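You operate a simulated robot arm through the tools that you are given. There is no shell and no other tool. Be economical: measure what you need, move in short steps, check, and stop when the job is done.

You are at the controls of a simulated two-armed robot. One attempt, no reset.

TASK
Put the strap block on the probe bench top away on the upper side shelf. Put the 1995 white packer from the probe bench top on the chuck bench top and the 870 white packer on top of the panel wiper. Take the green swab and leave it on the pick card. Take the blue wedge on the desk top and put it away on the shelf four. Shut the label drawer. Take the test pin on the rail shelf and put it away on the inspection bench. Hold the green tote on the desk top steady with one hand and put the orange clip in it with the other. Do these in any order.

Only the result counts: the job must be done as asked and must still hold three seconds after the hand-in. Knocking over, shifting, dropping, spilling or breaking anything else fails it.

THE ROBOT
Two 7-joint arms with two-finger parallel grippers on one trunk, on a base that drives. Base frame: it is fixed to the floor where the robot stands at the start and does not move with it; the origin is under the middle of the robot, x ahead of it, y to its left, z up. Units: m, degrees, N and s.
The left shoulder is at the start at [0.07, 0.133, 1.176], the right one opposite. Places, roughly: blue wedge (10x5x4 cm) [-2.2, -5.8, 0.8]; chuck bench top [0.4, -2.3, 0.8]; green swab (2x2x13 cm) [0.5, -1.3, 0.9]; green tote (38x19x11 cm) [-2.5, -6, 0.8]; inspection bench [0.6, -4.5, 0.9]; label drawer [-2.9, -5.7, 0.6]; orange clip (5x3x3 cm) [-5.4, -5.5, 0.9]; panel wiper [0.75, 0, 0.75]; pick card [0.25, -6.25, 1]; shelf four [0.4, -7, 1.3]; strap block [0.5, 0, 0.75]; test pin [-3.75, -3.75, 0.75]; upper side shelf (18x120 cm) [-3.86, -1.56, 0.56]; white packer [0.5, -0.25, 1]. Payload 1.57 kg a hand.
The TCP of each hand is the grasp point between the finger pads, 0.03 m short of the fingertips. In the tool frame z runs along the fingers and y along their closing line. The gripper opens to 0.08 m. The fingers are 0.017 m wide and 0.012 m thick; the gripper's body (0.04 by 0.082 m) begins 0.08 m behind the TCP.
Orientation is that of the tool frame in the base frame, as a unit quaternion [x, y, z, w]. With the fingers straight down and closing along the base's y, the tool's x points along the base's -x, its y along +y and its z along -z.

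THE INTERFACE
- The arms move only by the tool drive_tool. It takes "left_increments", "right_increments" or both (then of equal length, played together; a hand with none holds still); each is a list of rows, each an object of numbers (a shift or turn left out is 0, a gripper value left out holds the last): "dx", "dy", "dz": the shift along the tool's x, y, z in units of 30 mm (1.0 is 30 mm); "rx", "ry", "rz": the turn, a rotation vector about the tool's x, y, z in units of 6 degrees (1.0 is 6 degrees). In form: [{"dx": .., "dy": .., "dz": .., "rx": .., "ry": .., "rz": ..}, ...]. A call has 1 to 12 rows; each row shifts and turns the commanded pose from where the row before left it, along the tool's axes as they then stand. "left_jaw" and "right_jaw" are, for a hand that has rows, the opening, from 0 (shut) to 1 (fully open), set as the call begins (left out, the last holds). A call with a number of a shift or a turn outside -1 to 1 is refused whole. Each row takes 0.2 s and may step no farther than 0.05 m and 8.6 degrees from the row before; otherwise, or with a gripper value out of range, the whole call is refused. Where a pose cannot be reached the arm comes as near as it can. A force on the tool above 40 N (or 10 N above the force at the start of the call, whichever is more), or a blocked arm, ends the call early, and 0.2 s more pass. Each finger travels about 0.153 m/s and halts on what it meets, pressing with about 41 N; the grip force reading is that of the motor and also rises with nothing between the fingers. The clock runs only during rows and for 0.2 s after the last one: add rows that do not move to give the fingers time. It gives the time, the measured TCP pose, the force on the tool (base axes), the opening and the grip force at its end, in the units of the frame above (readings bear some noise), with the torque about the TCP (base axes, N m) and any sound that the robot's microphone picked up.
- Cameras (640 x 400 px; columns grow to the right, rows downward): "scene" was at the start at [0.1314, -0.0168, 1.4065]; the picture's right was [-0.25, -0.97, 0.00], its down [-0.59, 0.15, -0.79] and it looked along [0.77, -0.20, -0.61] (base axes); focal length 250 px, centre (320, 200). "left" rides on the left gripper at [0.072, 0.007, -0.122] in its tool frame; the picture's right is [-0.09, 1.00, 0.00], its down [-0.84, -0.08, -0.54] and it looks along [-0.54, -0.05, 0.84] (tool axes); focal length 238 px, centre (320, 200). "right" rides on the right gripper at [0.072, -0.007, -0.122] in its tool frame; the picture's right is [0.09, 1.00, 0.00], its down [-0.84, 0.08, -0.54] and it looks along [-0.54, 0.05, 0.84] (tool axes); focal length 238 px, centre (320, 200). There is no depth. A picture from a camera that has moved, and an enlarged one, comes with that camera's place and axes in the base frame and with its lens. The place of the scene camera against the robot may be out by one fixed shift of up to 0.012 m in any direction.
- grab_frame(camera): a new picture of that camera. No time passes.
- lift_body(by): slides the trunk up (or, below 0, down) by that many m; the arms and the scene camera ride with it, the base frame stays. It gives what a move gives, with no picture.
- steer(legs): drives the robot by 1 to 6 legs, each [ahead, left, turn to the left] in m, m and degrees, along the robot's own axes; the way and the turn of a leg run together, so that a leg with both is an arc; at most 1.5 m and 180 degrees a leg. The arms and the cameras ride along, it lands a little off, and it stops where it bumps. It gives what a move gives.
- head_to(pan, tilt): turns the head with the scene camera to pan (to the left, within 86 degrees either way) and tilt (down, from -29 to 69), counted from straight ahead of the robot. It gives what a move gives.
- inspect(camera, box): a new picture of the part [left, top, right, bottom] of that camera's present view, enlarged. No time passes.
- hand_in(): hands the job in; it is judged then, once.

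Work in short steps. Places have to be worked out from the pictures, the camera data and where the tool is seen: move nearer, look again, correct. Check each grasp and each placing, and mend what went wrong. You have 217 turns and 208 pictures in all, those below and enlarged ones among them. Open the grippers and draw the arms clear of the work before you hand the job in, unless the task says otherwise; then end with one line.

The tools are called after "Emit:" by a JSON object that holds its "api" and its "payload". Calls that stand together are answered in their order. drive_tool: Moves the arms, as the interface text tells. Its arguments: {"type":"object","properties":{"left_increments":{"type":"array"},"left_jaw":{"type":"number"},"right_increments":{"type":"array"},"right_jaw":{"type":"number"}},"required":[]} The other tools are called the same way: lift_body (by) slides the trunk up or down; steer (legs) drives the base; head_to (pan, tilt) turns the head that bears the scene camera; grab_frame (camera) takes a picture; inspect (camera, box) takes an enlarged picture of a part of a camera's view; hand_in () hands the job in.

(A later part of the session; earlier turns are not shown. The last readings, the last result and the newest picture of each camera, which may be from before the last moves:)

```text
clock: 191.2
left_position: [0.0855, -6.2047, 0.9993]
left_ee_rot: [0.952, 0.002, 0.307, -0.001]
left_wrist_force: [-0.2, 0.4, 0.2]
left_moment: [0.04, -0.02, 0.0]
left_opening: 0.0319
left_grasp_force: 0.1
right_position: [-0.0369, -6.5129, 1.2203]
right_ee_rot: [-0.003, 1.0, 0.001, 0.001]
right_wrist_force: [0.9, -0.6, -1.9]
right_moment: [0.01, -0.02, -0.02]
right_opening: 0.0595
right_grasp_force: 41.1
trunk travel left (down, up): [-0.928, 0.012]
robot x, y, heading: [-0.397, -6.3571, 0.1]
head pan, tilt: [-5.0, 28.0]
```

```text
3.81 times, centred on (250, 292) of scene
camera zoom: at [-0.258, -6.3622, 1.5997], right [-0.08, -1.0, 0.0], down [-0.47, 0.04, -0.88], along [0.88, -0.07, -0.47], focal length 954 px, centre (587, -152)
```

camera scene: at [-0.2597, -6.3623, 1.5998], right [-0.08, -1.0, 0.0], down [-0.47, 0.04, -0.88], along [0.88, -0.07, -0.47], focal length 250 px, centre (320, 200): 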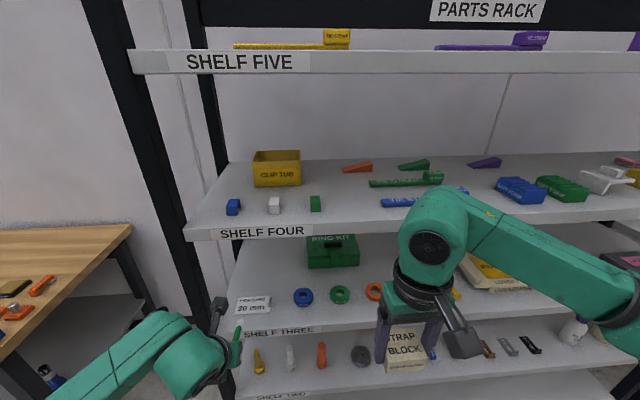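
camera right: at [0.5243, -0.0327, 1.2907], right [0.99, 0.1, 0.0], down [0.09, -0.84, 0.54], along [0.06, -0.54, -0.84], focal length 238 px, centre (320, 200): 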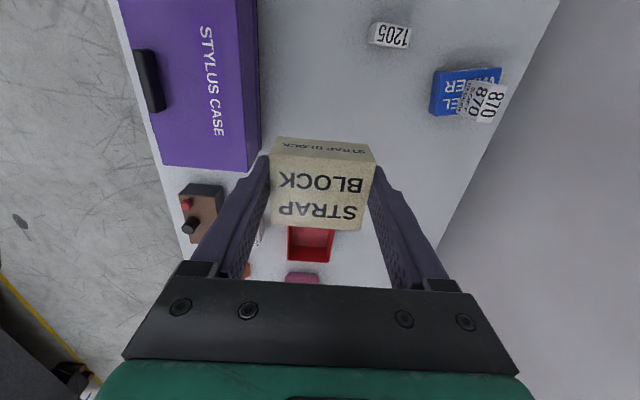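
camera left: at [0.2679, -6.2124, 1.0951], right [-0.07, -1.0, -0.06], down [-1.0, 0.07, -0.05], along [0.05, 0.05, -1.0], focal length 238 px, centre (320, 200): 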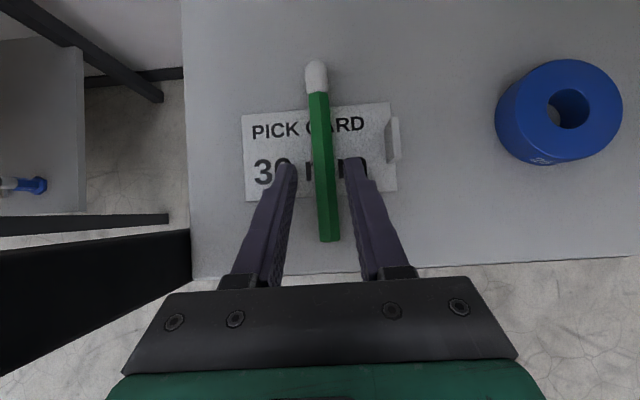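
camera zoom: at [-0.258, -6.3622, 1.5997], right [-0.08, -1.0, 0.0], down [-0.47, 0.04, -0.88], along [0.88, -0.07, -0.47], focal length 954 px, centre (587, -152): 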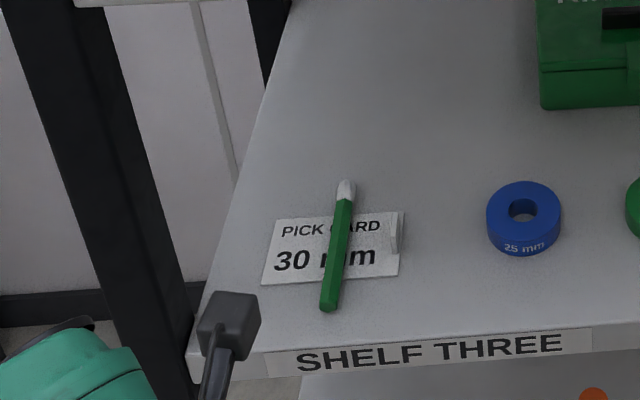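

Swab sits on the pick card. Now I back off, go back up the corridor to y≈-5 and turn toward the desk to look.

Emit:
{"api": "drive_tool", "payload": {"left_increments": [{"dx": -0.88, "dz": -0.63}, {"dx": -0.5, "dz": -0.8}, {"dx": 0.3, "dz": -0.8}]}}

Emit:
{"api": "steer", "payload": {"legs": [[-0.4, 0, 0], [0, 1.3, 0], [0, 0, 150]]}}

Emit:
{"api": "head_to", "payload": {"pan": 20, "tilt": 20}}

Emit:
{"api": "grab_frame", "payload": {"camera": "scene"}}

Emit:
{"api": "head_to", "payload": {"pan": -45, "tilt": 15}}

Emit:
{"api": "grab_frame", "payload": {"camera": "scene"}}

```text
clock: 192.0
left_position: [0.0225, -6.2058, 1.0359]
left_ee_rot: [0.952, 0.002, 0.306, -0.001]
left_wrist_force: [0.7, 0.5, -0.3]
left_moment: [-0.01, -0.03, 0.01]
left_opening: 0.0318
left_grasp_force: 0.1
right_position: [-0.0349, -6.5134, 1.2194]
right_ee_rot: [-0.002, 1.0, 0.001, 0.0]
right_wrist_force: [1.0, 0.1, -1.8]
right_moment: [0.0, 0.0, -0.03]
right_opening: 0.0594
right_grasp_force: 41.0
trunk travel left (down, up): [-0.928, 0.012]
robot x, y, heading: [-0.3919, -6.3594, 0.3]
head pan, tilt: [-5.0, 28.0]
```

```text
clock: 206.8
left_position: [-1.2417, -4.96, 1.0359]
left_ee_rot: [0.251, 0.919, 0.08, -0.295]
left_wrist_force: [-0.3, -0.6, -0.6]
left_moment: [0.01, 0.0, -0.01]
left_opening: 0.032
left_grasp_force: 0.0
right_position: [-1.036, -4.7252, 1.2208]
right_ee_rot: [0.965, -0.263, 0.0, 0.001]
right_wrist_force: [0.1, 0.2, -3.1]
right_moment: [-0.01, -0.04, -0.01]
right_opening: 0.0596
right_grasp_force: 41.1
trunk travel left (down, up): [-0.928, 0.012]
robot x, y, heading: [-0.8066, -5.0417, 149.4]
head pan, tilt: [-5.0, 28.0]
```

```text
clock: 207.7
left_position: [-1.2419, -4.961, 1.0372]
left_ee_rot: [0.25, 0.919, 0.08, -0.295]
left_wrist_force: [0.0, 0.7, -1.1]
left_moment: [0.0, -0.04, 0.01]
left_opening: 0.032
left_grasp_force: 0.0
right_position: [-1.0368, -4.7242, 1.2194]
right_ee_rot: [0.965, -0.262, -0.001, 0.001]
right_wrist_force: [0.4, -0.1, -2.6]
right_moment: [0.0, -0.01, 0.0]
right_opening: 0.0594
right_grasp_force: 41.0
trunk travel left (down, up): [-0.928, 0.012]
robot x, y, heading: [-0.8051, -5.0379, 149.2]
head pan, tilt: [20.0, 20.0]
```

```text
123 pictures are left
camera scene: at [-0.9426, -4.9931, 1.6124], right [0.18, 0.98, 0.0], down [0.34, -0.06, -0.94], along [-0.92, 0.17, -0.34], focal length 250 px, centre (320, 200)
```

scene: 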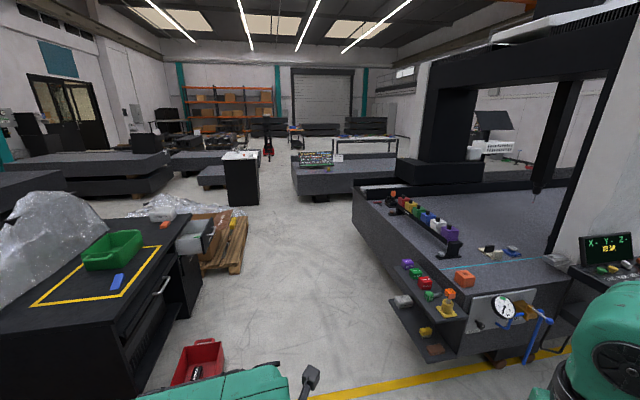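

```text
clock: 209.1
left_position: [-1.2404, -4.9593, 1.0361]
left_ee_rot: [0.25, 0.919, 0.08, -0.294]
left_wrist_force: [0.3, -0.3, -0.8]
left_moment: [-0.02, 0.01, 0.01]
left_opening: 0.0322
left_grasp_force: 0.1
right_position: [-1.0365, -4.7243, 1.2191]
right_ee_rot: [0.965, -0.263, -0.001, 0.001]
right_wrist_force: [-0.6, 0.2, -2.5]
right_moment: [0.01, 0.01, 0.02]
right_opening: 0.059
right_grasp_force: 41.4
trunk travel left (down, up): [-0.928, 0.012]
robot x, y, heading: [-0.805, -5.0428, 149.3]
head pan, tilt: [-45.0, 15.0]
```

```text
122 pictures are left
camera scene: at [-0.8745, -4.9197, 1.6205], right [0.97, 0.25, 0.0], down [0.07, -0.25, -0.97], along [-0.24, 0.94, -0.26], focal length 250 px, centre (320, 200)
```

scene: 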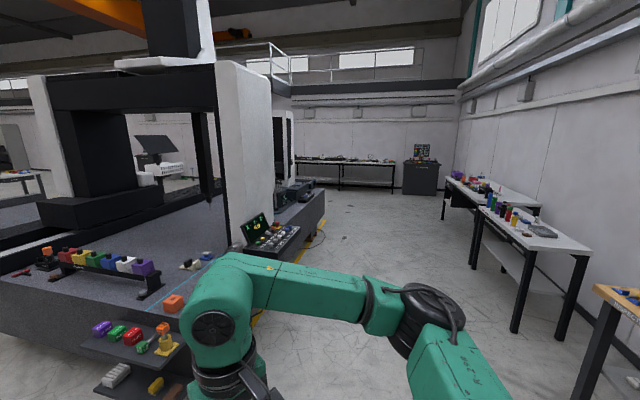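

The desk front edge is near y≈-5.65 (x -1.8 to -3.0), wedge at ≈(-2.14,-5.80), and a red bin stands on the floor around (-2.3,-5.5). I'll approach diagonally from the desk's near corner, first to (-1.6,-5.1), heading 205°.

Emit:
{"api": "steer", "payload": {"legs": [[0, 0, 55.7], [0.767, -0.248, 0]]}}

Emit:
{"api": "head_to", "payload": {"pan": 10, "tilt": 38}}

Emit:
{"api": "grab_frame", "payload": {"camera": "scene"}}

Emit:
{"api": "grab_frame", "payload": {"camera": "left"}}

```text
clock: 215.4
left_position: [-1.79, -5.4176, 1.0385]
left_ee_rot: [-0.24, 0.92, -0.077, -0.299]
left_wrist_force: [0.5, -0.1, -0.1]
left_moment: [0.02, 0.03, -0.01]
left_opening: 0.032
left_grasp_force: 0.0
right_position: [-1.8878, -5.123, 1.223]
right_ee_rot: [0.967, 0.254, -0.003, 0.0]
right_wrist_force: [1.7, 0.3, -2.0]
right_moment: [0.01, 0.1, 0.03]
right_opening: 0.0594
right_grasp_force: 41.3
trunk travel left (down, up): [-0.928, 0.012]
robot x, y, heading: [-1.5128, -5.0777, -151.0]
head pan, tilt: [-45.0, 15.0]
stopped in leg 2: the robot was blocked; the commanded pose is now the measured one
```

```text
clock: 216.7
left_position: [-1.8004, -5.4181, 1.0358]
left_ee_rot: [-0.24, 0.921, -0.079, -0.296]
left_wrist_force: [-0.8, 0.0, -1.1]
left_moment: [0.02, 0.03, -0.01]
left_opening: 0.032
left_grasp_force: 0.1
right_position: [-1.899, -5.1216, 1.2199]
right_ee_rot: [0.967, 0.253, 0.0, 0.0]
right_wrist_force: [-0.2, -0.3, -2.4]
right_moment: [0.0, 0.02, 0.01]
right_opening: 0.0592
right_grasp_force: 40.9
trunk travel left (down, up): [-0.928, 0.012]
robot x, y, heading: [-1.5132, -5.083, -151.1]
head pan, tilt: [10.0, 38.0]
```

```text
121 pictures are left
camera scene: at [-1.6232, -5.1554, 1.5841], right [-0.63, 0.78, 0.0], down [0.48, 0.39, -0.79], along [-0.61, -0.5, -0.61], focal length 250 px, centre (320, 200)
```

scene: 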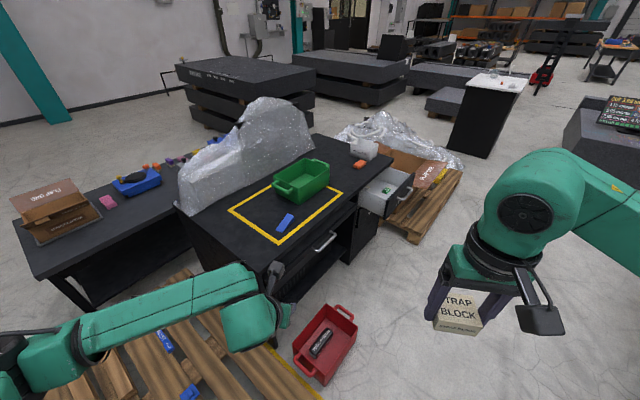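

```text
120 pictures are left
camera left: at [-1.7923, -5.406, 1.1784], right [-0.42, 0.91, -0.06], down [0.91, 0.42, -0.05], along [-0.02, -0.07, -1.0], focal length 238 px, centre (320, 200)
```

left: 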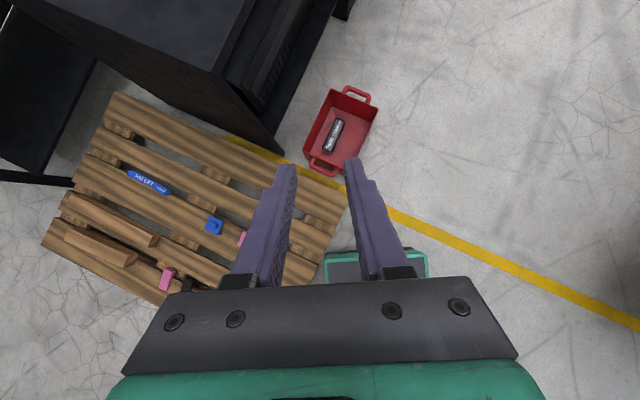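

The base stopped at the pallet, which occupies x -1.85…-1.1 up to y≈-5.36. I back away, square up to heading -90°, strafe to x≈-2.29 at y≈-5.0.

Emit:
{"api": "steer", "payload": {"legs": [[-0.18, 0, 0], [0, 0, 61], [0, -0.9, 0]]}}

Emit:
{"api": "head_to", "payload": {"pan": 0, "tilt": 48}}

Emit:
{"api": "grab_frame", "payload": {"camera": "scene"}}

Emit:
{"api": "grab_frame", "payload": {"camera": "left"}}

```text
clock: 225.2
left_position: [-2.0984, -5.4062, 1.0348]
left_ee_rot: [0.676, -0.671, 0.217, 0.213]
left_wrist_force: [0.2, 0.0, -0.2]
left_moment: [0.0, -0.01, -0.01]
left_opening: 0.032
left_grasp_force: 0.1
right_position: [-2.4039, -5.3506, 1.22]
right_ee_rot: [0.705, 0.71, 0.001, -0.001]
right_wrist_force: [0.3, 0.0, -2.6]
right_moment: [0.01, 0.03, 0.01]
right_opening: 0.0592
right_grasp_force: 40.9
trunk travel left (down, up): [-0.928, 0.012]
robot x, y, heading: [-2.2515, -4.9899, -89.7]
head pan, tilt: [10.0, 38.0]
```

```text
clock: 225.9
left_position: [-2.0987, -5.4064, 1.0355]
left_ee_rot: [0.676, -0.671, 0.218, 0.213]
left_wrist_force: [-1.1, 0.1, 0.0]
left_moment: [-0.01, 0.02, -0.02]
left_opening: 0.0318
left_grasp_force: 0.1
right_position: [-2.4049, -5.3508, 1.2199]
right_ee_rot: [0.704, 0.71, 0.001, 0.0]
right_wrist_force: [0.6, 0.5, -2.6]
right_moment: [0.03, 0.01, -0.01]
right_opening: 0.0591
right_grasp_force: 40.8
trunk travel left (down, up): [-0.928, 0.012]
robot x, y, heading: [-2.2535, -4.9926, -89.7]
head pan, tilt: [0.0, 48.0]
```

```text
119 pictures are left
camera scene: at [-2.2549, -5.1153, 1.5696], right [-1.0, 0.0, 0.0], down [0.0, 0.74, -0.67], along [0.0, -0.67, -0.74], focal length 250 px, centre (320, 200)
```

scene: 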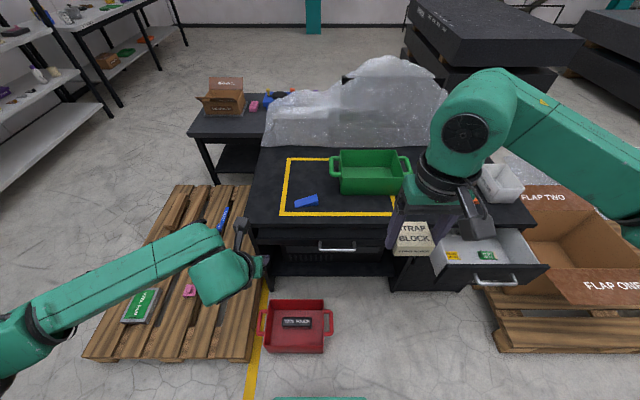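

```text
118 pictures are left
camera left: at [-2.1057, -5.3958, 1.178], right [-1.0, 0.07, -0.06], down [0.07, 1.0, -0.04], along [0.05, -0.05, -1.0], focal length 238 px, centre (320, 200)
```

left: 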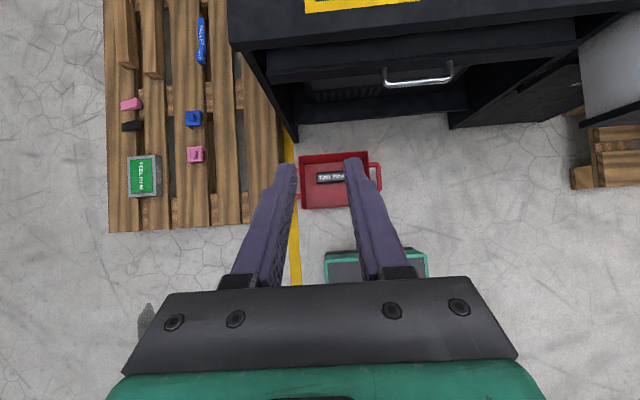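

Desk understood: the wedge (≈(-2.195,-5.83)) lies crosswise, drawer is open at x≈-2.95. I'd rather free the right hand first: deliver the strap block to the upper side shelf. Look west along the aisle.

Emit:
{"api": "head_to", "payload": {"pan": -85, "tilt": 18}}

Emit:
{"api": "grab_frame", "payload": {"camera": "scene"}}

```text
clock: 227.5
left_position: [-2.0992, -5.4072, 1.0359]
left_ee_rot: [0.675, -0.672, 0.216, 0.214]
left_wrist_force: [-0.5, 0.6, 0.3]
left_moment: [-0.03, 0.0, -0.01]
left_opening: 0.032
left_grasp_force: 0.1
right_position: [-2.404, -5.3507, 1.2191]
right_ee_rot: [0.705, 0.709, 0.002, 0.0]
right_wrist_force: [-0.6, -0.8, -2.3]
right_moment: [0.01, -0.01, 0.01]
right_opening: 0.0595
right_grasp_force: 41.0
trunk travel left (down, up): [-0.928, 0.012]
robot x, y, heading: [-2.2542, -4.9945, -89.9]
head pan, tilt: [-85.0, 18.0]
```

```text
117 pictures are left
camera scene: at [-2.3481, -5.0451, 1.6156], right [-0.09, 1.0, 0.0], down [0.31, 0.03, -0.95], along [-0.95, -0.09, -0.31], focal length 250 px, centre (320, 200)
```

scene: 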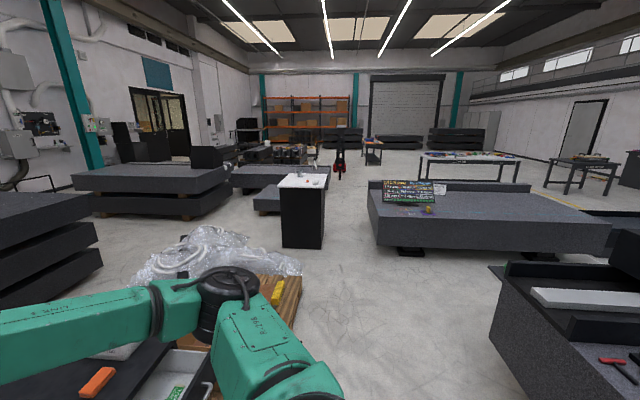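

The aisle between the CMM (west end x≈-3.95) and the granite block (x≤-5.2) looks wide enough. I go west, then turn to face +x and strafe north in stages.

Emit:
{"api": "steer", "payload": {"legs": [[0.0, -1.2, 0], [0, -1.2, 0], [0, 0, 90], [0, 1.2, 0]]}}

Emit:
{"api": "head_to", "payload": {"pan": 35, "tilt": 35}}

Emit:
{"api": "grab_frame", "payload": {"camera": "scene"}}

```text
clock: 248.7
left_position: [-4.2135, -3.6439, 1.0348]
left_ee_rot: [0.952, -0.009, 0.305, 0.001]
left_wrist_force: [-0.7, 0.6, -0.2]
left_moment: [0.0, 0.01, 0.03]
left_opening: 0.0322
left_grasp_force: 0.0
right_position: [-4.2767, -3.9476, 1.2204]
right_ee_rot: [0.008, 1.0, 0.0, -0.001]
right_wrist_force: [-0.1, -0.3, -2.6]
right_moment: [0.02, 0.02, 0.03]
right_opening: 0.0594
right_grasp_force: 41.4
trunk travel left (down, up): [-0.928, 0.012]
robot x, y, heading: [-4.6327, -3.786, -1.3]
head pan, tilt: [-85.0, 18.0]
```

```text
clock: 250.7
left_position: [-4.2127, -3.6421, 1.0362]
left_ee_rot: [0.952, -0.009, 0.305, 0.002]
left_wrist_force: [-0.6, 0.5, 0.8]
left_moment: [0.01, 0.03, 0.04]
left_opening: 0.0319
left_grasp_force: 0.1
right_position: [-4.2763, -3.9472, 1.2196]
right_ee_rot: [0.009, 1.0, 0.0, -0.001]
right_wrist_force: [-0.4, -0.8, -2.9]
right_moment: [0.0, 0.0, 0.03]
right_opening: 0.0594
right_grasp_force: 40.5
trunk travel left (down, up): [-0.928, 0.012]
robot x, y, heading: [-4.6328, -3.7874, -1.2]
head pan, tilt: [35.0, 35.0]
```

```text
116 pictures are left
camera scene: at [-4.5119, -3.7335, 1.5886], right [0.56, -0.83, 0.0], down [-0.48, -0.32, -0.82], along [0.68, 0.46, -0.57], focal length 250 px, centre (320, 200)
```

scene: 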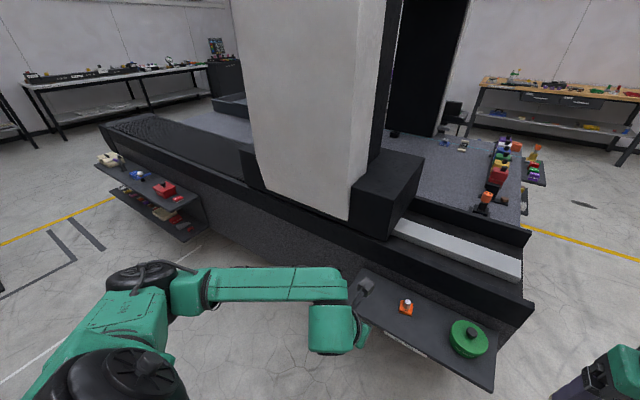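

The rail shelf with what looks like the test pin (orange, upright) is right here, and the upper side shelf is further left. I zoom on the pin to plan picking it with the free left hand.

Emit:
{"api": "head_to", "payload": {"pan": -5, "tilt": 40}}

Emit:
{"api": "grab_frame", "payload": {"camera": "scene"}}

Emit:
{"api": "inspect", "payload": {"camera": "left", "box": [160, 0, 560, 250]}}

```text
clock: 251.8
left_position: [-4.2138, -3.6424, 1.0352]
left_ee_rot: [0.952, -0.008, 0.305, 0.001]
left_wrist_force: [0.2, -0.1, 0.1]
left_moment: [-0.01, -0.02, -0.01]
left_opening: 0.0321
left_grasp_force: 0.1
right_position: [-4.2775, -3.9471, 1.2195]
right_ee_rot: [0.009, 1.0, 0.002, -0.002]
right_wrist_force: [-0.4, 0.9, -2.7]
right_moment: [-0.02, 0.05, -0.03]
right_opening: 0.0595
right_grasp_force: 41.4
trunk travel left (down, up): [-0.928, 0.012]
robot x, y, heading: [-4.6353, -3.7829, -1.4]
head pan, tilt: [-5.0, 40.0]
```

```text
115 pictures are left
camera scene: at [-4.5007, -3.7914, 1.581], right [-0.11, -0.99, 0.0], down [-0.64, 0.07, -0.77], along [0.76, -0.08, -0.64], focal length 250 px, centre (320, 200)
```

scene: 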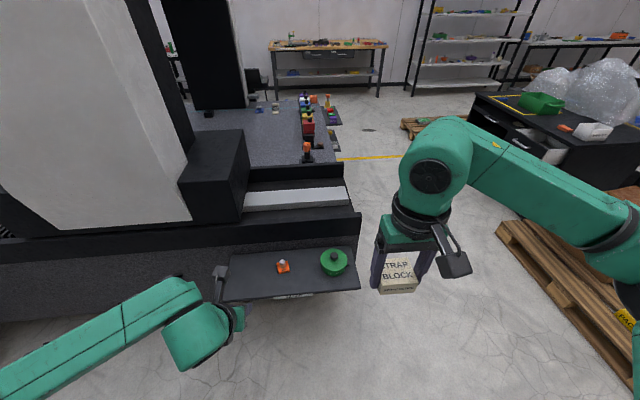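

```text
1.60 times, centred on (360, 125) of left
camera zoom: at [-4.2255, -3.6506, 1.178], right [-0.09, -0.99, -0.06], down [-0.99, 0.1, -0.04], along [0.05, 0.05, -1.0], focal length 381 px, centre (256, 320)
```

zoom: 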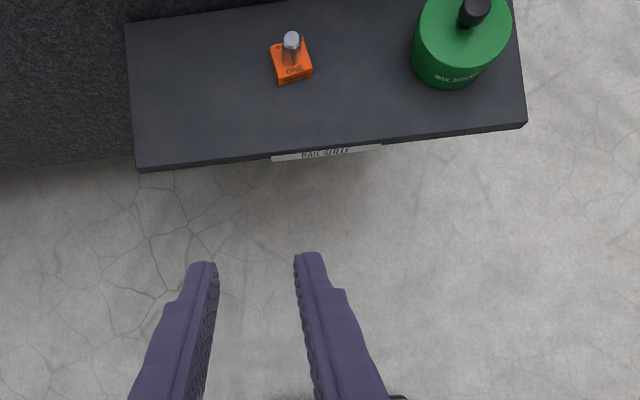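

Emit:
{"api": "inspect", "payload": {"camera": "scene", "box": [220, 240, 370, 310]}}

Emit:
{"api": "inspect", "payload": {"camera": "left", "box": [300, 0, 400, 70]}}

```text
4.27 times, centred on (295, 275) of scene
camera zoom: at [-4.5007, -3.7914, 1.581], right [-0.11, -0.99, 0.0], down [-0.64, 0.07, -0.77], along [0.76, -0.08, -0.64], focal length 1068 px, centre (427, -120)
```

zoom: 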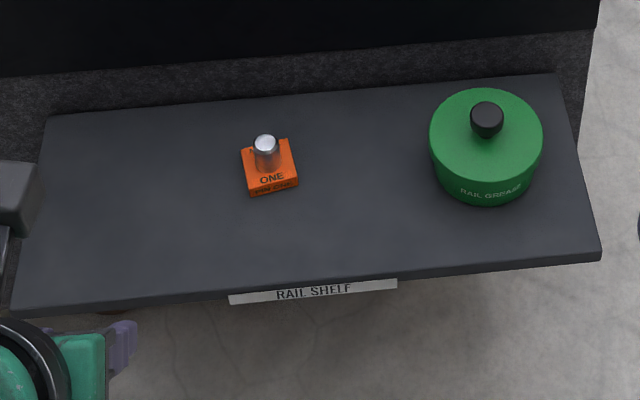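

```text
5.71 times, centred on (350, 35) of left
camera zoom: at [-4.2255, -3.6506, 1.178], right [-0.09, -0.99, -0.06], down [-0.99, 0.1, -0.04], along [0.05, 0.05, -1.0], focal length 1362 px, centre (149, 1143)
```

zoom: 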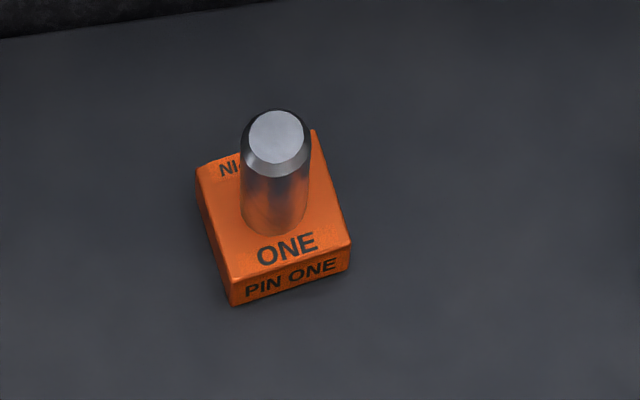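

It's one piece labelled PIN ONE: steel pin on an orange base, top at ≈(-3.872,-3.703,0.735). I'll drive 0.22 m closer, lower the trunk 0.15 and re-measure.

Emit:
{"api": "steer", "payload": {"legs": [[0.22, 0, 1.3]]}}

Emit:
{"api": "lift_body", "payload": {"by": -0.15}}

Emit:
{"api": "drive_tool", "payload": {"left_increments": [{"dy": 0.9}, {"dy": 0.6}], "left_jaw": 0.6}}

Emit:
{"api": "grab_frame", "payload": {"camera": "left"}}

Emit:
{"api": "grab_frame", "payload": {"camera": "scene"}}

```text
clock: 253.5
left_position: [-4.0001, -3.6313, 1.0363]
left_ee_rot: [0.952, 0.004, 0.306, -0.002]
left_wrist_force: [-0.6, 0.3, -0.4]
left_moment: [-0.02, -0.02, 0.02]
left_opening: 0.0316
left_grasp_force: 0.0
right_position: [-4.0546, -3.9384, 1.22]
right_ee_rot: [-0.006, 1.0, 0.001, 0.001]
right_wrist_force: [-0.2, 0.1, -1.8]
right_moment: [0.01, -0.01, 0.0]
right_opening: 0.0597
right_grasp_force: 41.3
trunk travel left (down, up): [-0.928, 0.012]
robot x, y, heading: [-4.4119, -3.7861, 0.4]
head pan, tilt: [-5.0, 40.0]
```

```text
clock: 255.2
left_position: [-3.9967, -3.6329, 0.8852]
left_ee_rot: [0.952, 0.005, 0.305, -0.004]
left_wrist_force: [-0.2, 0.2, -0.2]
left_moment: [-0.02, 0.0, -0.02]
left_opening: 0.0321
left_grasp_force: 0.1
right_position: [-4.0518, -3.939, 1.0693]
right_ee_rot: [-0.006, 1.0, 0.001, -0.001]
right_wrist_force: [-0.2, 0.0, -2.1]
right_moment: [-0.02, 0.0, 0.01]
right_opening: 0.0594
right_grasp_force: 41.1
trunk travel left (down, up): [-0.778, 0.162]
robot x, y, heading: [-4.4139, -3.7862, 0.6]
head pan, tilt: [-5.0, 40.0]
```

```text
clock: 255.8
left_position: [-3.9961, -3.6772, 0.8856]
left_ee_rot: [0.952, 0.005, 0.305, -0.004]
left_wrist_force: [-0.4, 0.1, -0.6]
left_moment: [0.01, 0.04, 0.0]
left_opening: 0.0481
left_grasp_force: 0.0
right_position: [-4.0518, -3.9384, 1.0689]
right_ee_rot: [-0.006, 1.0, 0.001, -0.001]
right_wrist_force: [0.9, -0.3, -2.0]
right_moment: [0.01, 0.04, 0.05]
right_opening: 0.0594
right_grasp_force: 41.5
trunk travel left (down, up): [-0.778, 0.162]
robot x, y, heading: [-4.4093, -3.789, 0.8]
head pan, tilt: [-5.0, 40.0]
```

```text
111 pictures are left
camera left: at [-4.0088, -3.6863, 1.0283], right [-0.06, -1.0, -0.06], down [-1.0, 0.07, -0.04], along [0.05, 0.05, -1.0], focal length 238 px, centre (320, 200)
```

left: 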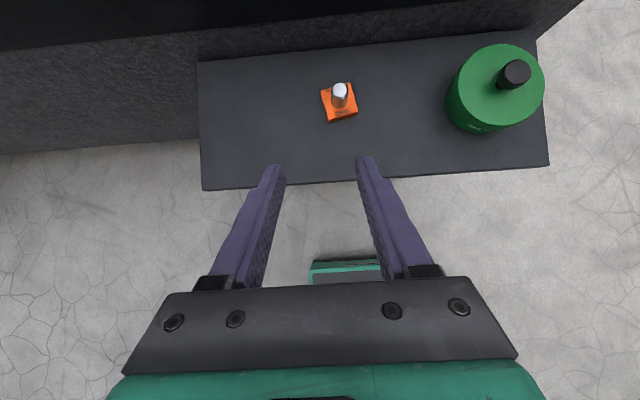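

```text
110 pictures are left
camera scene: at [-4.2794, -3.7898, 1.431], right [-0.08, -1.0, 0.0], down [-0.64, 0.05, -0.77], along [0.76, -0.06, -0.64], focal length 250 px, centre (320, 200)
```

scene: 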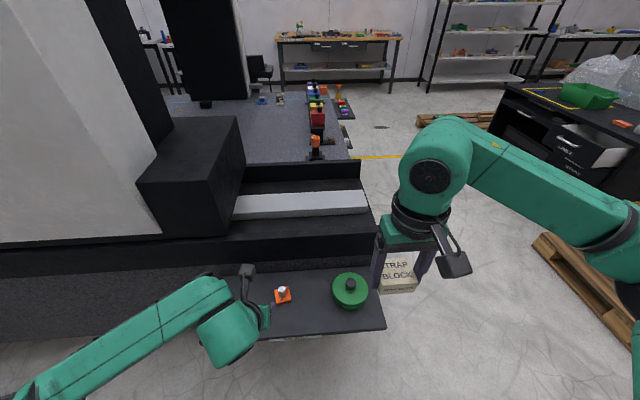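

Shelf top z≈0.674; pin axis ≈(-3.853,-3.707), top ≈0.72. I move closer to (-3.90,-3.707,0.80) and re-measure.

Emit:
{"api": "drive_tool", "payload": {"left_increments": [{"dz": 0.88, "dx": 0.19, "dy": 0.2}, {"dz": 0.88, "dx": 0.19, "dy": 0.2}, {"dz": 0.88, "dx": 0.19, "dy": 0.2}, {"dz": 0.88, "dx": 0.19, "dy": 0.2}, {"dz": 0.88, "dx": 0.19, "dy": 0.2}]}}

Emit:
{"api": "grab_frame", "payload": {"camera": "left"}}

Emit:
{"api": "inspect", "payload": {"camera": "scene", "box": [200, 240, 400, 350]}}

```text
clock: 257.1
left_position: [-3.8977, -3.706, 0.7948]
left_ee_rot: [0.953, 0.005, 0.304, -0.002]
left_wrist_force: [-1.0, 0.8, 0.6]
left_moment: [-0.04, -0.01, -0.01]
left_opening: 0.0482
left_grasp_force: 0.1
right_position: [-4.0504, -3.9388, 1.0691]
right_ee_rot: [-0.007, 1.0, 0.001, -0.001]
right_wrist_force: [0.9, 0.2, -1.5]
right_moment: [0.01, 0.0, 0.01]
right_opening: 0.0595
right_grasp_force: 41.0
trunk travel left (down, up): [-0.778, 0.162]
robot x, y, heading: [-4.4129, -3.7891, 0.6]
head pan, tilt: [-5.0, 40.0]
```

```text
109 pictures are left
camera left: at [-3.9092, -3.7142, 0.9377], right [-0.06, -1.0, -0.06], down [-1.0, 0.07, -0.04], along [0.05, 0.05, -1.0], focal length 238 px, centre (320, 200)
```

left: 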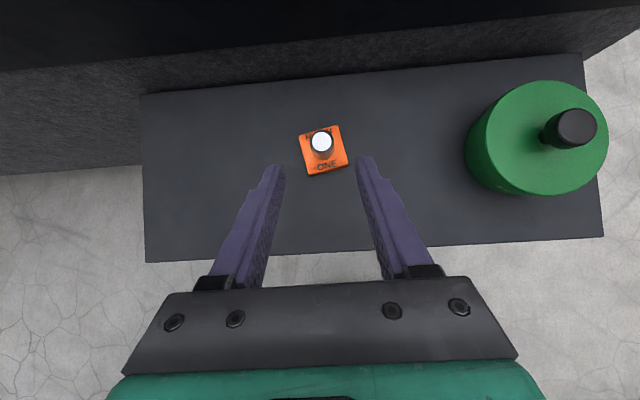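

```text
3.20 times, centred on (300, 295) of scene
camera zoom: at [-4.2784, -3.7896, 1.4309], right [-0.08, -1.0, 0.0], down [-0.64, 0.05, -0.77], along [0.76, -0.06, -0.64], focal length 801 px, centre (384, -104)
```

zoom: 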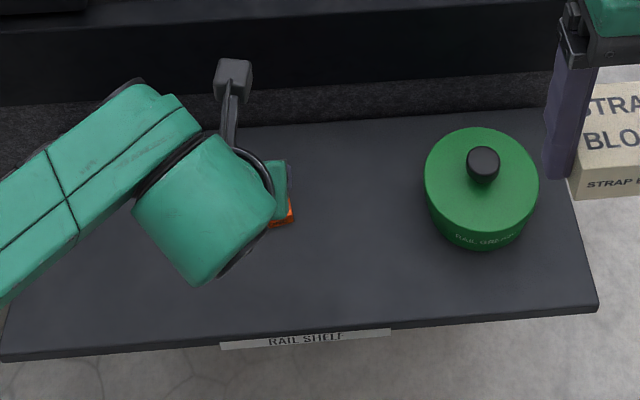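

Refined: pin axis (-3.840,-3.707), top ≈0.705, base top ≈0.67. I move forward 5 cm, then down 7 cm, and look.

Emit:
{"api": "drive_tool", "payload": {"left_increments": [{"dz": 0.48, "dx": 0.68}, {"dz": 0.48, "dx": 0.68}, {"dz": 0.63, "dx": -0.45}, {"dz": 0.63, "dx": -0.45}, {"dz": 0.63, "dx": -0.45}]}}

Emit:
{"api": "grab_frame", "payload": {"camera": "left"}}

```text
clock: 258.2
left_position: [-3.8475, -3.7048, 0.7246]
left_ee_rot: [0.952, 0.004, 0.305, -0.002]
left_wrist_force: [-0.7, 0.3, -0.6]
left_moment: [0.02, -0.02, 0.02]
left_opening: 0.0481
left_grasp_force: 0.0
right_position: [-4.052, -3.9379, 1.0697]
right_ee_rot: [-0.006, 1.0, 0.001, -0.001]
right_wrist_force: [-0.3, -0.2, -2.1]
right_moment: [0.01, 0.0, 0.01]
right_opening: 0.0594
right_grasp_force: 41.5
trunk travel left (down, up): [-0.778, 0.162]
robot x, y, heading: [-4.4118, -3.7871, 0.6]
head pan, tilt: [-5.0, 40.0]
```

```text
107 pictures are left
camera left: at [-3.8581, -3.7138, 0.8677], right [-0.06, -1.0, -0.06], down [-1.0, 0.07, -0.04], along [0.05, 0.05, -1.0], focal length 238 px, centre (320, 200)
```

left: 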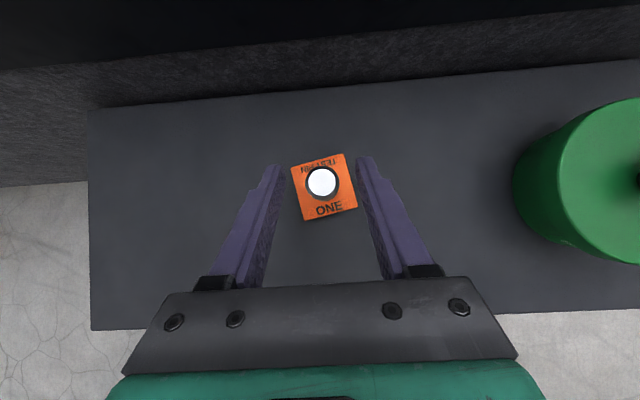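

The base reads "TEST PIN ONE", a single piece. Descend 2 cm more in small steps, then grip the pin.

Emit:
{"api": "drive_tool", "payload": {"left_increments": [{"dz": 0.2, "dx": -0.14, "dy": 0.1}, {"dz": 0.2, "dx": -0.14}, {"dz": 0.14, "dx": -0.1}, {}]}}

Emit:
{"api": "grab_frame", "payload": {"camera": "left"}}

```text
clock: 259.2
left_position: [-3.8475, -3.7081, 0.7046]
left_ee_rot: [0.952, 0.004, 0.305, -0.003]
left_wrist_force: [0.0, -0.5, -0.4]
left_moment: [-0.02, 0.02, 0.0]
left_opening: 0.048
left_grasp_force: 0.1
right_position: [-4.0515, -3.9394, 1.0687]
right_ee_rot: [-0.006, 1.0, 0.001, -0.001]
right_wrist_force: [-0.7, -0.4, -2.2]
right_moment: [0.01, 0.02, 0.01]
right_opening: 0.0595
right_grasp_force: 41.0
trunk travel left (down, up): [-0.778, 0.162]
robot x, y, heading: [-4.41, -3.7898, 0.5]
head pan, tilt: [-5.0, 40.0]
```

```text
106 pictures are left
camera left: at [-3.8578, -3.7168, 0.8477], right [-0.06, -1.0, -0.06], down [-1.0, 0.07, -0.04], along [0.05, 0.05, -1.0], focal length 238 px, centre (320, 200)
```

left: 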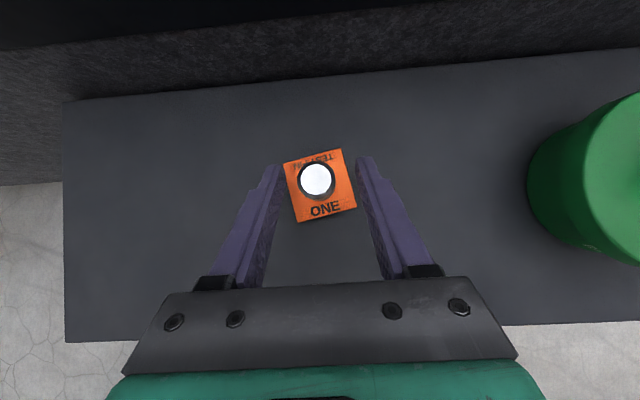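

Pin top is about level with the TCP, fingertips just above the base. Close.

Emit:
{"api": "drive_tool", "payload": {"left_increments": [{}, {}, {}], "left_jaw": 0}}

Emit:
{"api": "drive_tool", "payload": {"left_increments": [{"dz": -0.4, "dx": 0.28}, {"dz": -0.7, "dx": 0.5}, {"dz": -0.7, "dx": 0.5}]}}

Emit:
{"api": "grab_frame", "payload": {"camera": "left"}}

```text
clock: 260.1
left_position: [-3.8455, -3.7071, 0.7045]
left_ee_rot: [0.952, 0.005, 0.305, -0.003]
left_wrist_force: [0.3, 1.0, -1.1]
left_moment: [-0.04, -0.11, 0.06]
left_opening: 0.0252
left_grasp_force: 36.9
right_position: [-4.0519, -3.9383, 1.0691]
right_ee_rot: [-0.006, 1.0, 0.0, -0.001]
right_wrist_force: [0.7, -0.2, -2.4]
right_moment: [-0.01, 0.02, 0.03]
right_opening: 0.0594
right_grasp_force: 41.4
trunk travel left (down, up): [-0.778, 0.162]
robot x, y, heading: [-4.4145, -3.786, 0.5]
head pan, tilt: [-5.0, 40.0]
```

```text
clock: 260.9
left_position: [-3.8455, -3.7088, 0.7704]
left_ee_rot: [0.953, 0.005, 0.304, -0.004]
left_wrist_force: [-0.9, 1.0, -4.1]
left_moment: [-0.02, 0.05, -0.01]
left_opening: 0.0253
left_grasp_force: 36.6
right_position: [-4.0516, -3.9383, 1.0703]
right_ee_rot: [-0.006, 1.0, 0.002, 0.0]
right_wrist_force: [0.4, 0.0, -2.6]
right_moment: [-0.04, 0.03, -0.03]
right_opening: 0.0594
right_grasp_force: 40.5
trunk travel left (down, up): [-0.778, 0.162]
robot x, y, heading: [-4.4098, -3.7854, 0.7]
head pan, tilt: [-5.0, 40.0]
```

```text
105 pictures are left
camera left: at [-3.8569, -3.7164, 0.9145], right [-0.06, -1.0, -0.06], down [-1.0, 0.07, -0.04], along [0.05, 0.05, -1.0], focal length 238 px, centre (320, 200)
```

left: 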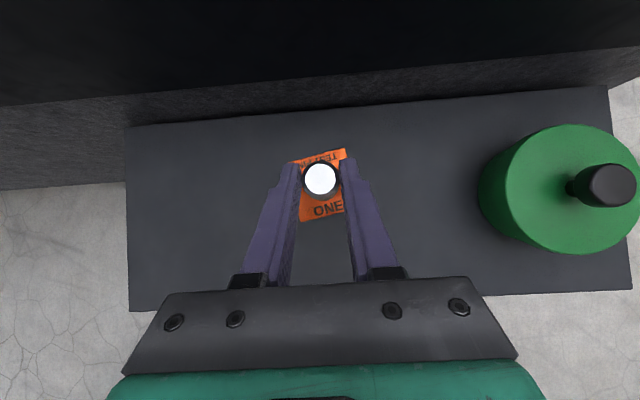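

The test pin is held. I lift it, back off, and strafe north to face the upper side shelf.

Emit:
{"api": "drive_tool", "payload": {"left_increments": [{"dz": -0.8, "dx": 0.6}, {"dz": -0.8, "dx": 0.6}, {"dz": -0.8, "dx": 0.6}, {"dz": -0.8, "dx": 0.3}, {"dz": -0.8}, {"dz": -0.8}]}}

Emit:
{"api": "steer", "payload": {"legs": [[-0.2, 0, -0.6], [0, 1.2, 0], [0, 1.15, 0]]}}

Emit:
{"api": "head_to", "payload": {"pan": -5, "tilt": 45}}

Emit:
{"api": "grab_frame", "payload": {"camera": "scene"}}

Emit:
{"api": "grab_frame", "payload": {"camera": "right"}}

```text
clock: 262.2
left_position: [-3.8784, -3.7109, 0.9239]
left_ee_rot: [0.953, 0.005, 0.303, -0.003]
left_wrist_force: [0.1, 0.4, -4.9]
left_moment: [0.01, 0.04, -0.04]
left_opening: 0.0253
left_grasp_force: 36.6
right_position: [-4.0515, -3.9384, 1.0704]
right_ee_rot: [-0.007, 1.0, 0.001, -0.001]
right_wrist_force: [-0.8, -0.1, -2.6]
right_moment: [0.04, -0.01, -0.02]
right_opening: 0.0594
right_grasp_force: 40.7
trunk travel left (down, up): [-0.778, 0.162]
robot x, y, heading: [-4.4119, -3.7885, 0.4]
head pan, tilt: [-5.0, 40.0]
```

```text
clock: 275.1
left_position: [-4.0172, -1.369, 0.9247]
left_ee_rot: [0.952, -0.017, 0.304, 0.004]
left_wrist_force: [-0.4, -0.1, -3.9]
left_moment: [0.0, 0.06, 0.02]
left_opening: 0.0253
left_grasp_force: 37.1
right_position: [-4.2009, -1.5871, 1.0698]
right_ee_rot: [0.016, 1.0, 0.001, -0.002]
right_wrist_force: [0.1, 0.0, -2.6]
right_moment: [-0.04, 0.03, -0.02]
right_opening: 0.0593
right_grasp_force: 40.7
trunk travel left (down, up): [-0.778, 0.162]
robot x, y, heading: [-4.5557, -1.4251, -2.3]
head pan, tilt: [-5.0, 40.0]
```

```text
clock: 275.7
left_position: [-4.0174, -1.3696, 0.9238]
left_ee_rot: [0.952, -0.017, 0.305, 0.004]
left_wrist_force: [-0.7, -0.3, -3.9]
left_moment: [-0.05, 0.08, -0.01]
left_opening: 0.0253
left_grasp_force: 36.5
right_position: [-4.2003, -1.5875, 1.0694]
right_ee_rot: [0.017, 1.0, 0.001, 0.0]
right_wrist_force: [-0.2, 0.3, -2.9]
right_moment: [0.01, 0.02, -0.01]
right_opening: 0.0597
right_grasp_force: 41.2
trunk travel left (down, up): [-0.778, 0.162]
robot x, y, heading: [-4.5561, -1.4203, -2.1]
head pan, tilt: [-5.0, 45.0]
```

```text
104 pictures are left
camera scene: at [-4.4253, -1.4279, 1.4237], right [-0.12, -0.99, 0.0], down [-0.7, 0.09, -0.71], along [0.7, -0.09, -0.71], focal length 250 px, centre (320, 200)
```

scene: 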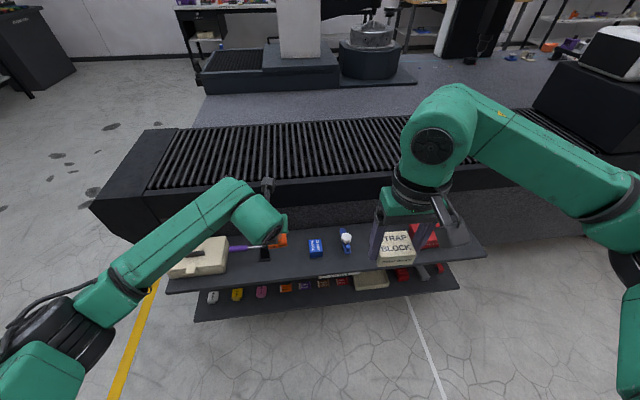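

```text
103 pictures are left
camera right: at [-4.2734, -1.5919, 1.1902], right [-0.06, 1.0, 0.0], down [0.84, 0.05, 0.54], along [0.54, 0.03, -0.84], focal length 238 px, centre (320, 200)
```

right: 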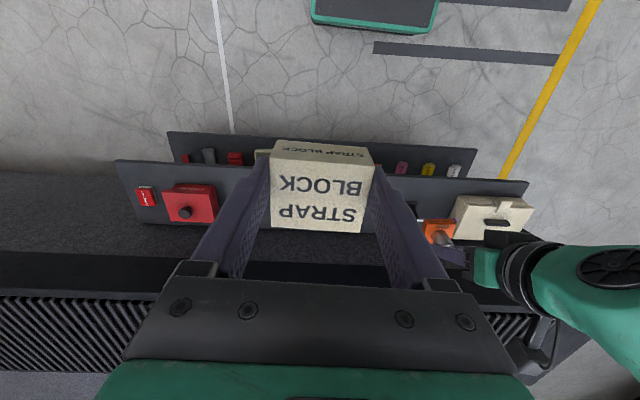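

Free gap on the upper shelf at y≈-1.71, x≈-3.90, between the blue/white item and the red box. I retract the left hand, shift the base closer and lower the trunk.

Emit:
{"api": "drive_tool", "payload": {"left_increments": [{"dx": -0.9, "dz": -0.65}, {"dx": -0.9, "dz": -0.65}, {"dx": -0.9, "dz": -0.65}, {"dx": -0.9, "dz": -0.65}]}}

Emit:
{"api": "steer", "payload": {"legs": [[0.12, -0.1, 2.2]]}}

Emit:
{"api": "lift_body", "payload": {"by": -0.1}}

Emit:
{"api": "drive_tool", "payload": {"right_increments": [{"dx": -0.9, "dy": -0.2}, {"dx": -0.9, "dy": -0.2}, {"dx": -0.9, "dy": -0.2}, {"dx": -0.9, "dy": -0.2}, {"dx": -0.9, "dy": -0.2}]}}

Emit:
{"api": "grab_frame", "payload": {"camera": "right"}}

Emit:
{"api": "grab_frame", "payload": {"camera": "scene"}}

```text
clock: 276.7
left_position: [-4.1523, -1.3641, 0.9267]
left_ee_rot: [0.952, -0.017, 0.305, 0.005]
left_wrist_force: [-0.2, -0.6, -4.5]
left_moment: [0.02, 0.05, 0.03]
left_opening: 0.0248
left_grasp_force: 36.8
right_position: [-4.2027, -1.5877, 1.0705]
right_ee_rot: [0.017, 1.0, 0.002, -0.001]
right_wrist_force: [-0.1, -0.3, -1.9]
right_moment: [0.01, 0.02, 0.01]
right_opening: 0.0594
right_grasp_force: 41.2
trunk travel left (down, up): [-0.778, 0.162]
robot x, y, heading: [-4.5516, -1.4215, -2.1]
head pan, tilt: [-5.0, 45.0]
```

```text
clock: 278.1
left_position: [-4.039, -1.4485, 0.9268]
left_ee_rot: [0.952, 0.001, 0.305, -0.001]
left_wrist_force: [0.5, -0.1, -3.6]
left_moment: [0.01, 0.02, 0.0]
left_opening: 0.0248
left_grasp_force: 37.1
right_position: [-4.0796, -1.6731, 1.0708]
right_ee_rot: [-0.005, 1.0, 0.001, 0.0]
right_wrist_force: [-0.4, -0.1, -2.3]
right_moment: [0.0, 0.02, 0.02]
right_opening: 0.0594
right_grasp_force: 40.6
trunk travel left (down, up): [-0.778, 0.162]
robot x, y, heading: [-4.4373, -1.5228, -0.1]
head pan, tilt: [-5.0, 45.0]
```

```text
clock: 279.4
left_position: [-4.038, -1.4486, 0.8256]
left_ee_rot: [0.953, 0.003, 0.304, -0.003]
left_wrist_force: [-0.2, 0.0, -3.6]
left_moment: [-0.03, 0.02, -0.02]
left_opening: 0.0247
left_grasp_force: 36.1
right_position: [-4.0769, -1.6754, 0.9696]
right_ee_rot: [-0.003, 1.0, 0.002, -0.001]
right_wrist_force: [0.1, 0.6, -1.8]
right_moment: [-0.03, 0.01, 0.02]
right_opening: 0.0597
right_grasp_force: 41.4
trunk travel left (down, up): [-0.678, 0.262]
robot x, y, heading: [-4.4355, -1.5232, 0.3]
head pan, tilt: [-5.0, 45.0]
```

```text
clock: 280.6
left_position: [-4.0382, -1.4493, 0.8252]
left_ee_rot: [0.953, 0.003, 0.304, -0.002]
left_wrist_force: [-0.7, 0.0, -3.7]
left_moment: [0.0, 0.04, -0.01]
left_opening: 0.0246
left_grasp_force: 36.5
right_position: [-3.9426, -1.7029, 0.9701]
right_ee_rot: [-0.004, 1.0, 0.0, -0.001]
right_wrist_force: [0.4, -0.6, -2.3]
right_moment: [-0.01, -0.01, 0.03]
right_opening: 0.0593
right_grasp_force: 41.1
trunk travel left (down, up): [-0.678, 0.262]
robot x, y, heading: [-4.4397, -1.5228, 0.4]
head pan, tilt: [-5.0, 45.0]
```

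```text
102 pictures are left
camera right: at [-4.0154, -1.7104, 1.0901], right [-0.1, 0.99, 0.0], down [0.84, 0.08, 0.54], along [0.54, 0.06, -0.84], focal length 238 px, centre (320, 200)
```

right: 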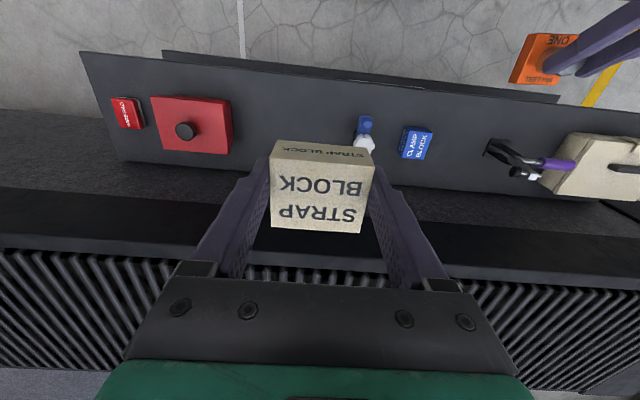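

```text
101 pictures are left
camera scene: at [-4.3074, -1.5241, 1.3235], right [-0.08, -1.0, 0.0], down [-0.71, 0.06, -0.71], along [0.7, -0.06, -0.71], focal length 250 px, centre (320, 200)
```

scene: 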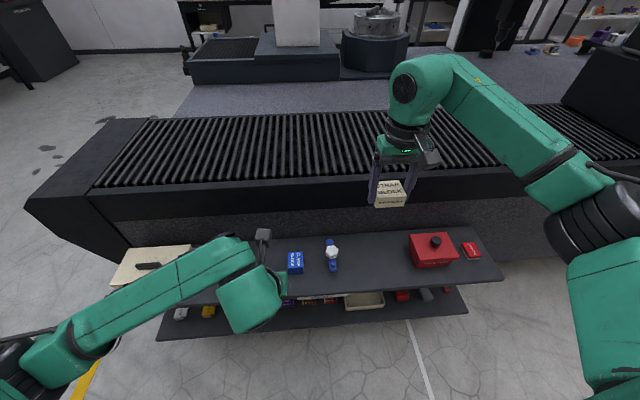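

Target spot: (-3.90,-1.74), shelf z≈0.565. I descend to z≈0.68 above it and check.

Emit:
{"api": "drive_tool", "payload": {"right_increments": [{"dx": -0.7, "dy": -0.6, "dz": 0.5}, {"dx": -0.72, "dy": -0.63, "dz": 0.5}, {"dz": 1}, {"dz": 1}, {"dz": 1}, {"dz": 1}, {"dz": 1}, {"dz": 1}, {"dz": 1}, {"dz": 1}, {"dz": 0.6}]}}

Emit:
{"api": "grab_frame", "payload": {"camera": "right"}}

Emit:
{"api": "grab_frame", "payload": {"camera": "scene"}}

```text
clock: 283.1
left_position: [-4.0373, -1.4485, 0.8256]
left_ee_rot: [0.953, 0.002, 0.303, -0.002]
left_wrist_force: [0.5, -0.3, -4.8]
left_moment: [0.01, 0.04, -0.02]
left_opening: 0.0248
left_grasp_force: 36.6
right_position: [-3.9002, -1.7403, 0.6804]
right_ee_rot: [-0.004, 1.0, 0.0, -0.001]
right_wrist_force: [-0.9, 0.5, -1.6]
right_moment: [0.02, 0.0, 0.02]
right_opening: 0.0593
right_grasp_force: 40.5
trunk travel left (down, up): [-0.678, 0.262]
robot x, y, heading: [-4.4403, -1.5204, 0.1]
head pan, tilt: [-5.0, 45.0]
```

```text
100 pictures are left
camera right: at [-3.9724, -1.7479, 0.8016], right [-0.1, 0.99, 0.0], down [0.84, 0.08, 0.54], along [0.54, 0.06, -0.84], focal length 238 px, centre (320, 200)
```

right: 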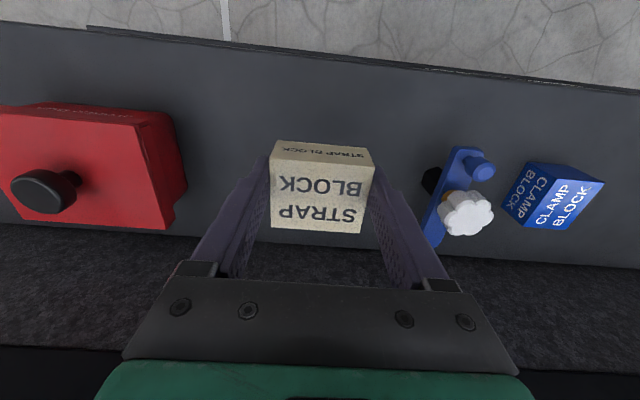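

```text
99 pictures are left
camera scene: at [-4.308, -1.5244, 1.3236], right [-0.08, -1.0, 0.0], down [-0.71, 0.06, -0.71], along [0.7, -0.06, -0.71], focal length 250 px, centre (320, 200)
```

scene: 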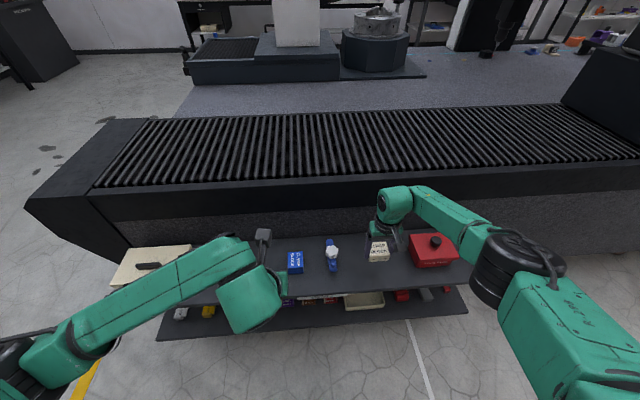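

Spot is clear on both sides. Descend 6.5 cm, then in small steps to contact.

Emit:
{"api": "drive_tool", "payload": {"right_increments": [{"dz": 0.8}, {"dz": 0.8}, {"dz": 0.5}, {"dz": 0.2}, {"dz": 0.2}, {"dz": 0.2}]}}

```text
clock: 284.4
left_position: [-4.0382, -1.4495, 0.8253]
left_ee_rot: [0.953, 0.002, 0.303, -0.002]
left_wrist_force: [0.7, -1.0, -3.2]
left_moment: [0.0, 0.01, 0.0]
left_opening: 0.0248
left_grasp_force: 36.1
right_position: [-3.9188, -1.734, 0.6329]
right_ee_rot: [-0.004, 1.0, 0.0, 0.0]
right_wrist_force: [0.2, -0.1, -1.3]
right_moment: [-0.04, 0.02, 0.02]
right_opening: 0.0596
right_grasp_force: 40.9
right hand out of reach, approached as far as the arm can: row 1, 2, 3, 4, 6
trunk travel left (down, up): [-0.678, 0.262]
robot x, y, heading: [-4.4382, -1.5225, -0.0]
head pan, tilt: [-5.0, 45.0]
```

Near the reach limit; I raise the hand a bit, lower the trunk 0.1 m, then retry.

Emit:
{"api": "drive_tool", "payload": {"right_increments": [{"dz": -1}, {"dz": -1}, {"dz": -1}]}}

Emit:
{"api": "lift_body", "payload": {"by": -0.1}}

```text
clock: 285.2
left_position: [-4.038, -1.449, 0.8267]
left_ee_rot: [0.953, 0.003, 0.304, -0.003]
left_wrist_force: [1.2, -0.5, -3.7]
left_moment: [0.02, 0.02, -0.01]
left_opening: 0.0246
left_grasp_force: 36.3
right_position: [-3.9171, -1.7318, 0.7222]
right_ee_rot: [-0.003, 1.0, 0.001, -0.001]
right_wrist_force: [0.3, 0.0, -3.3]
right_moment: [0.0, -0.01, -0.03]
right_opening: 0.0593
right_grasp_force: 40.7
trunk travel left (down, up): [-0.678, 0.262]
robot x, y, heading: [-4.4357, -1.5241, 0.0]
head pan, tilt: [-5.0, 45.0]
```

```text
clock: 286.6
left_position: [-4.0381, -1.4502, 0.7267]
left_ee_rot: [0.953, 0.002, 0.304, -0.002]
left_wrist_force: [-0.7, 0.5, -4.2]
left_moment: [-0.02, 0.0, -0.02]
left_opening: 0.0248
left_grasp_force: 36.0
right_position: [-3.9175, -1.7336, 0.6227]
right_ee_rot: [-0.003, 1.0, 0.001, -0.001]
right_wrist_force: [0.0, -0.8, -2.4]
right_moment: [0.02, -0.02, 0.0]
right_opening: 0.0595
right_grasp_force: 40.6
trunk travel left (down, up): [-0.578, 0.362]
robot x, y, heading: [-4.4383, -1.5235, 0.1]
head pan, tilt: [-5.0, 45.0]
```

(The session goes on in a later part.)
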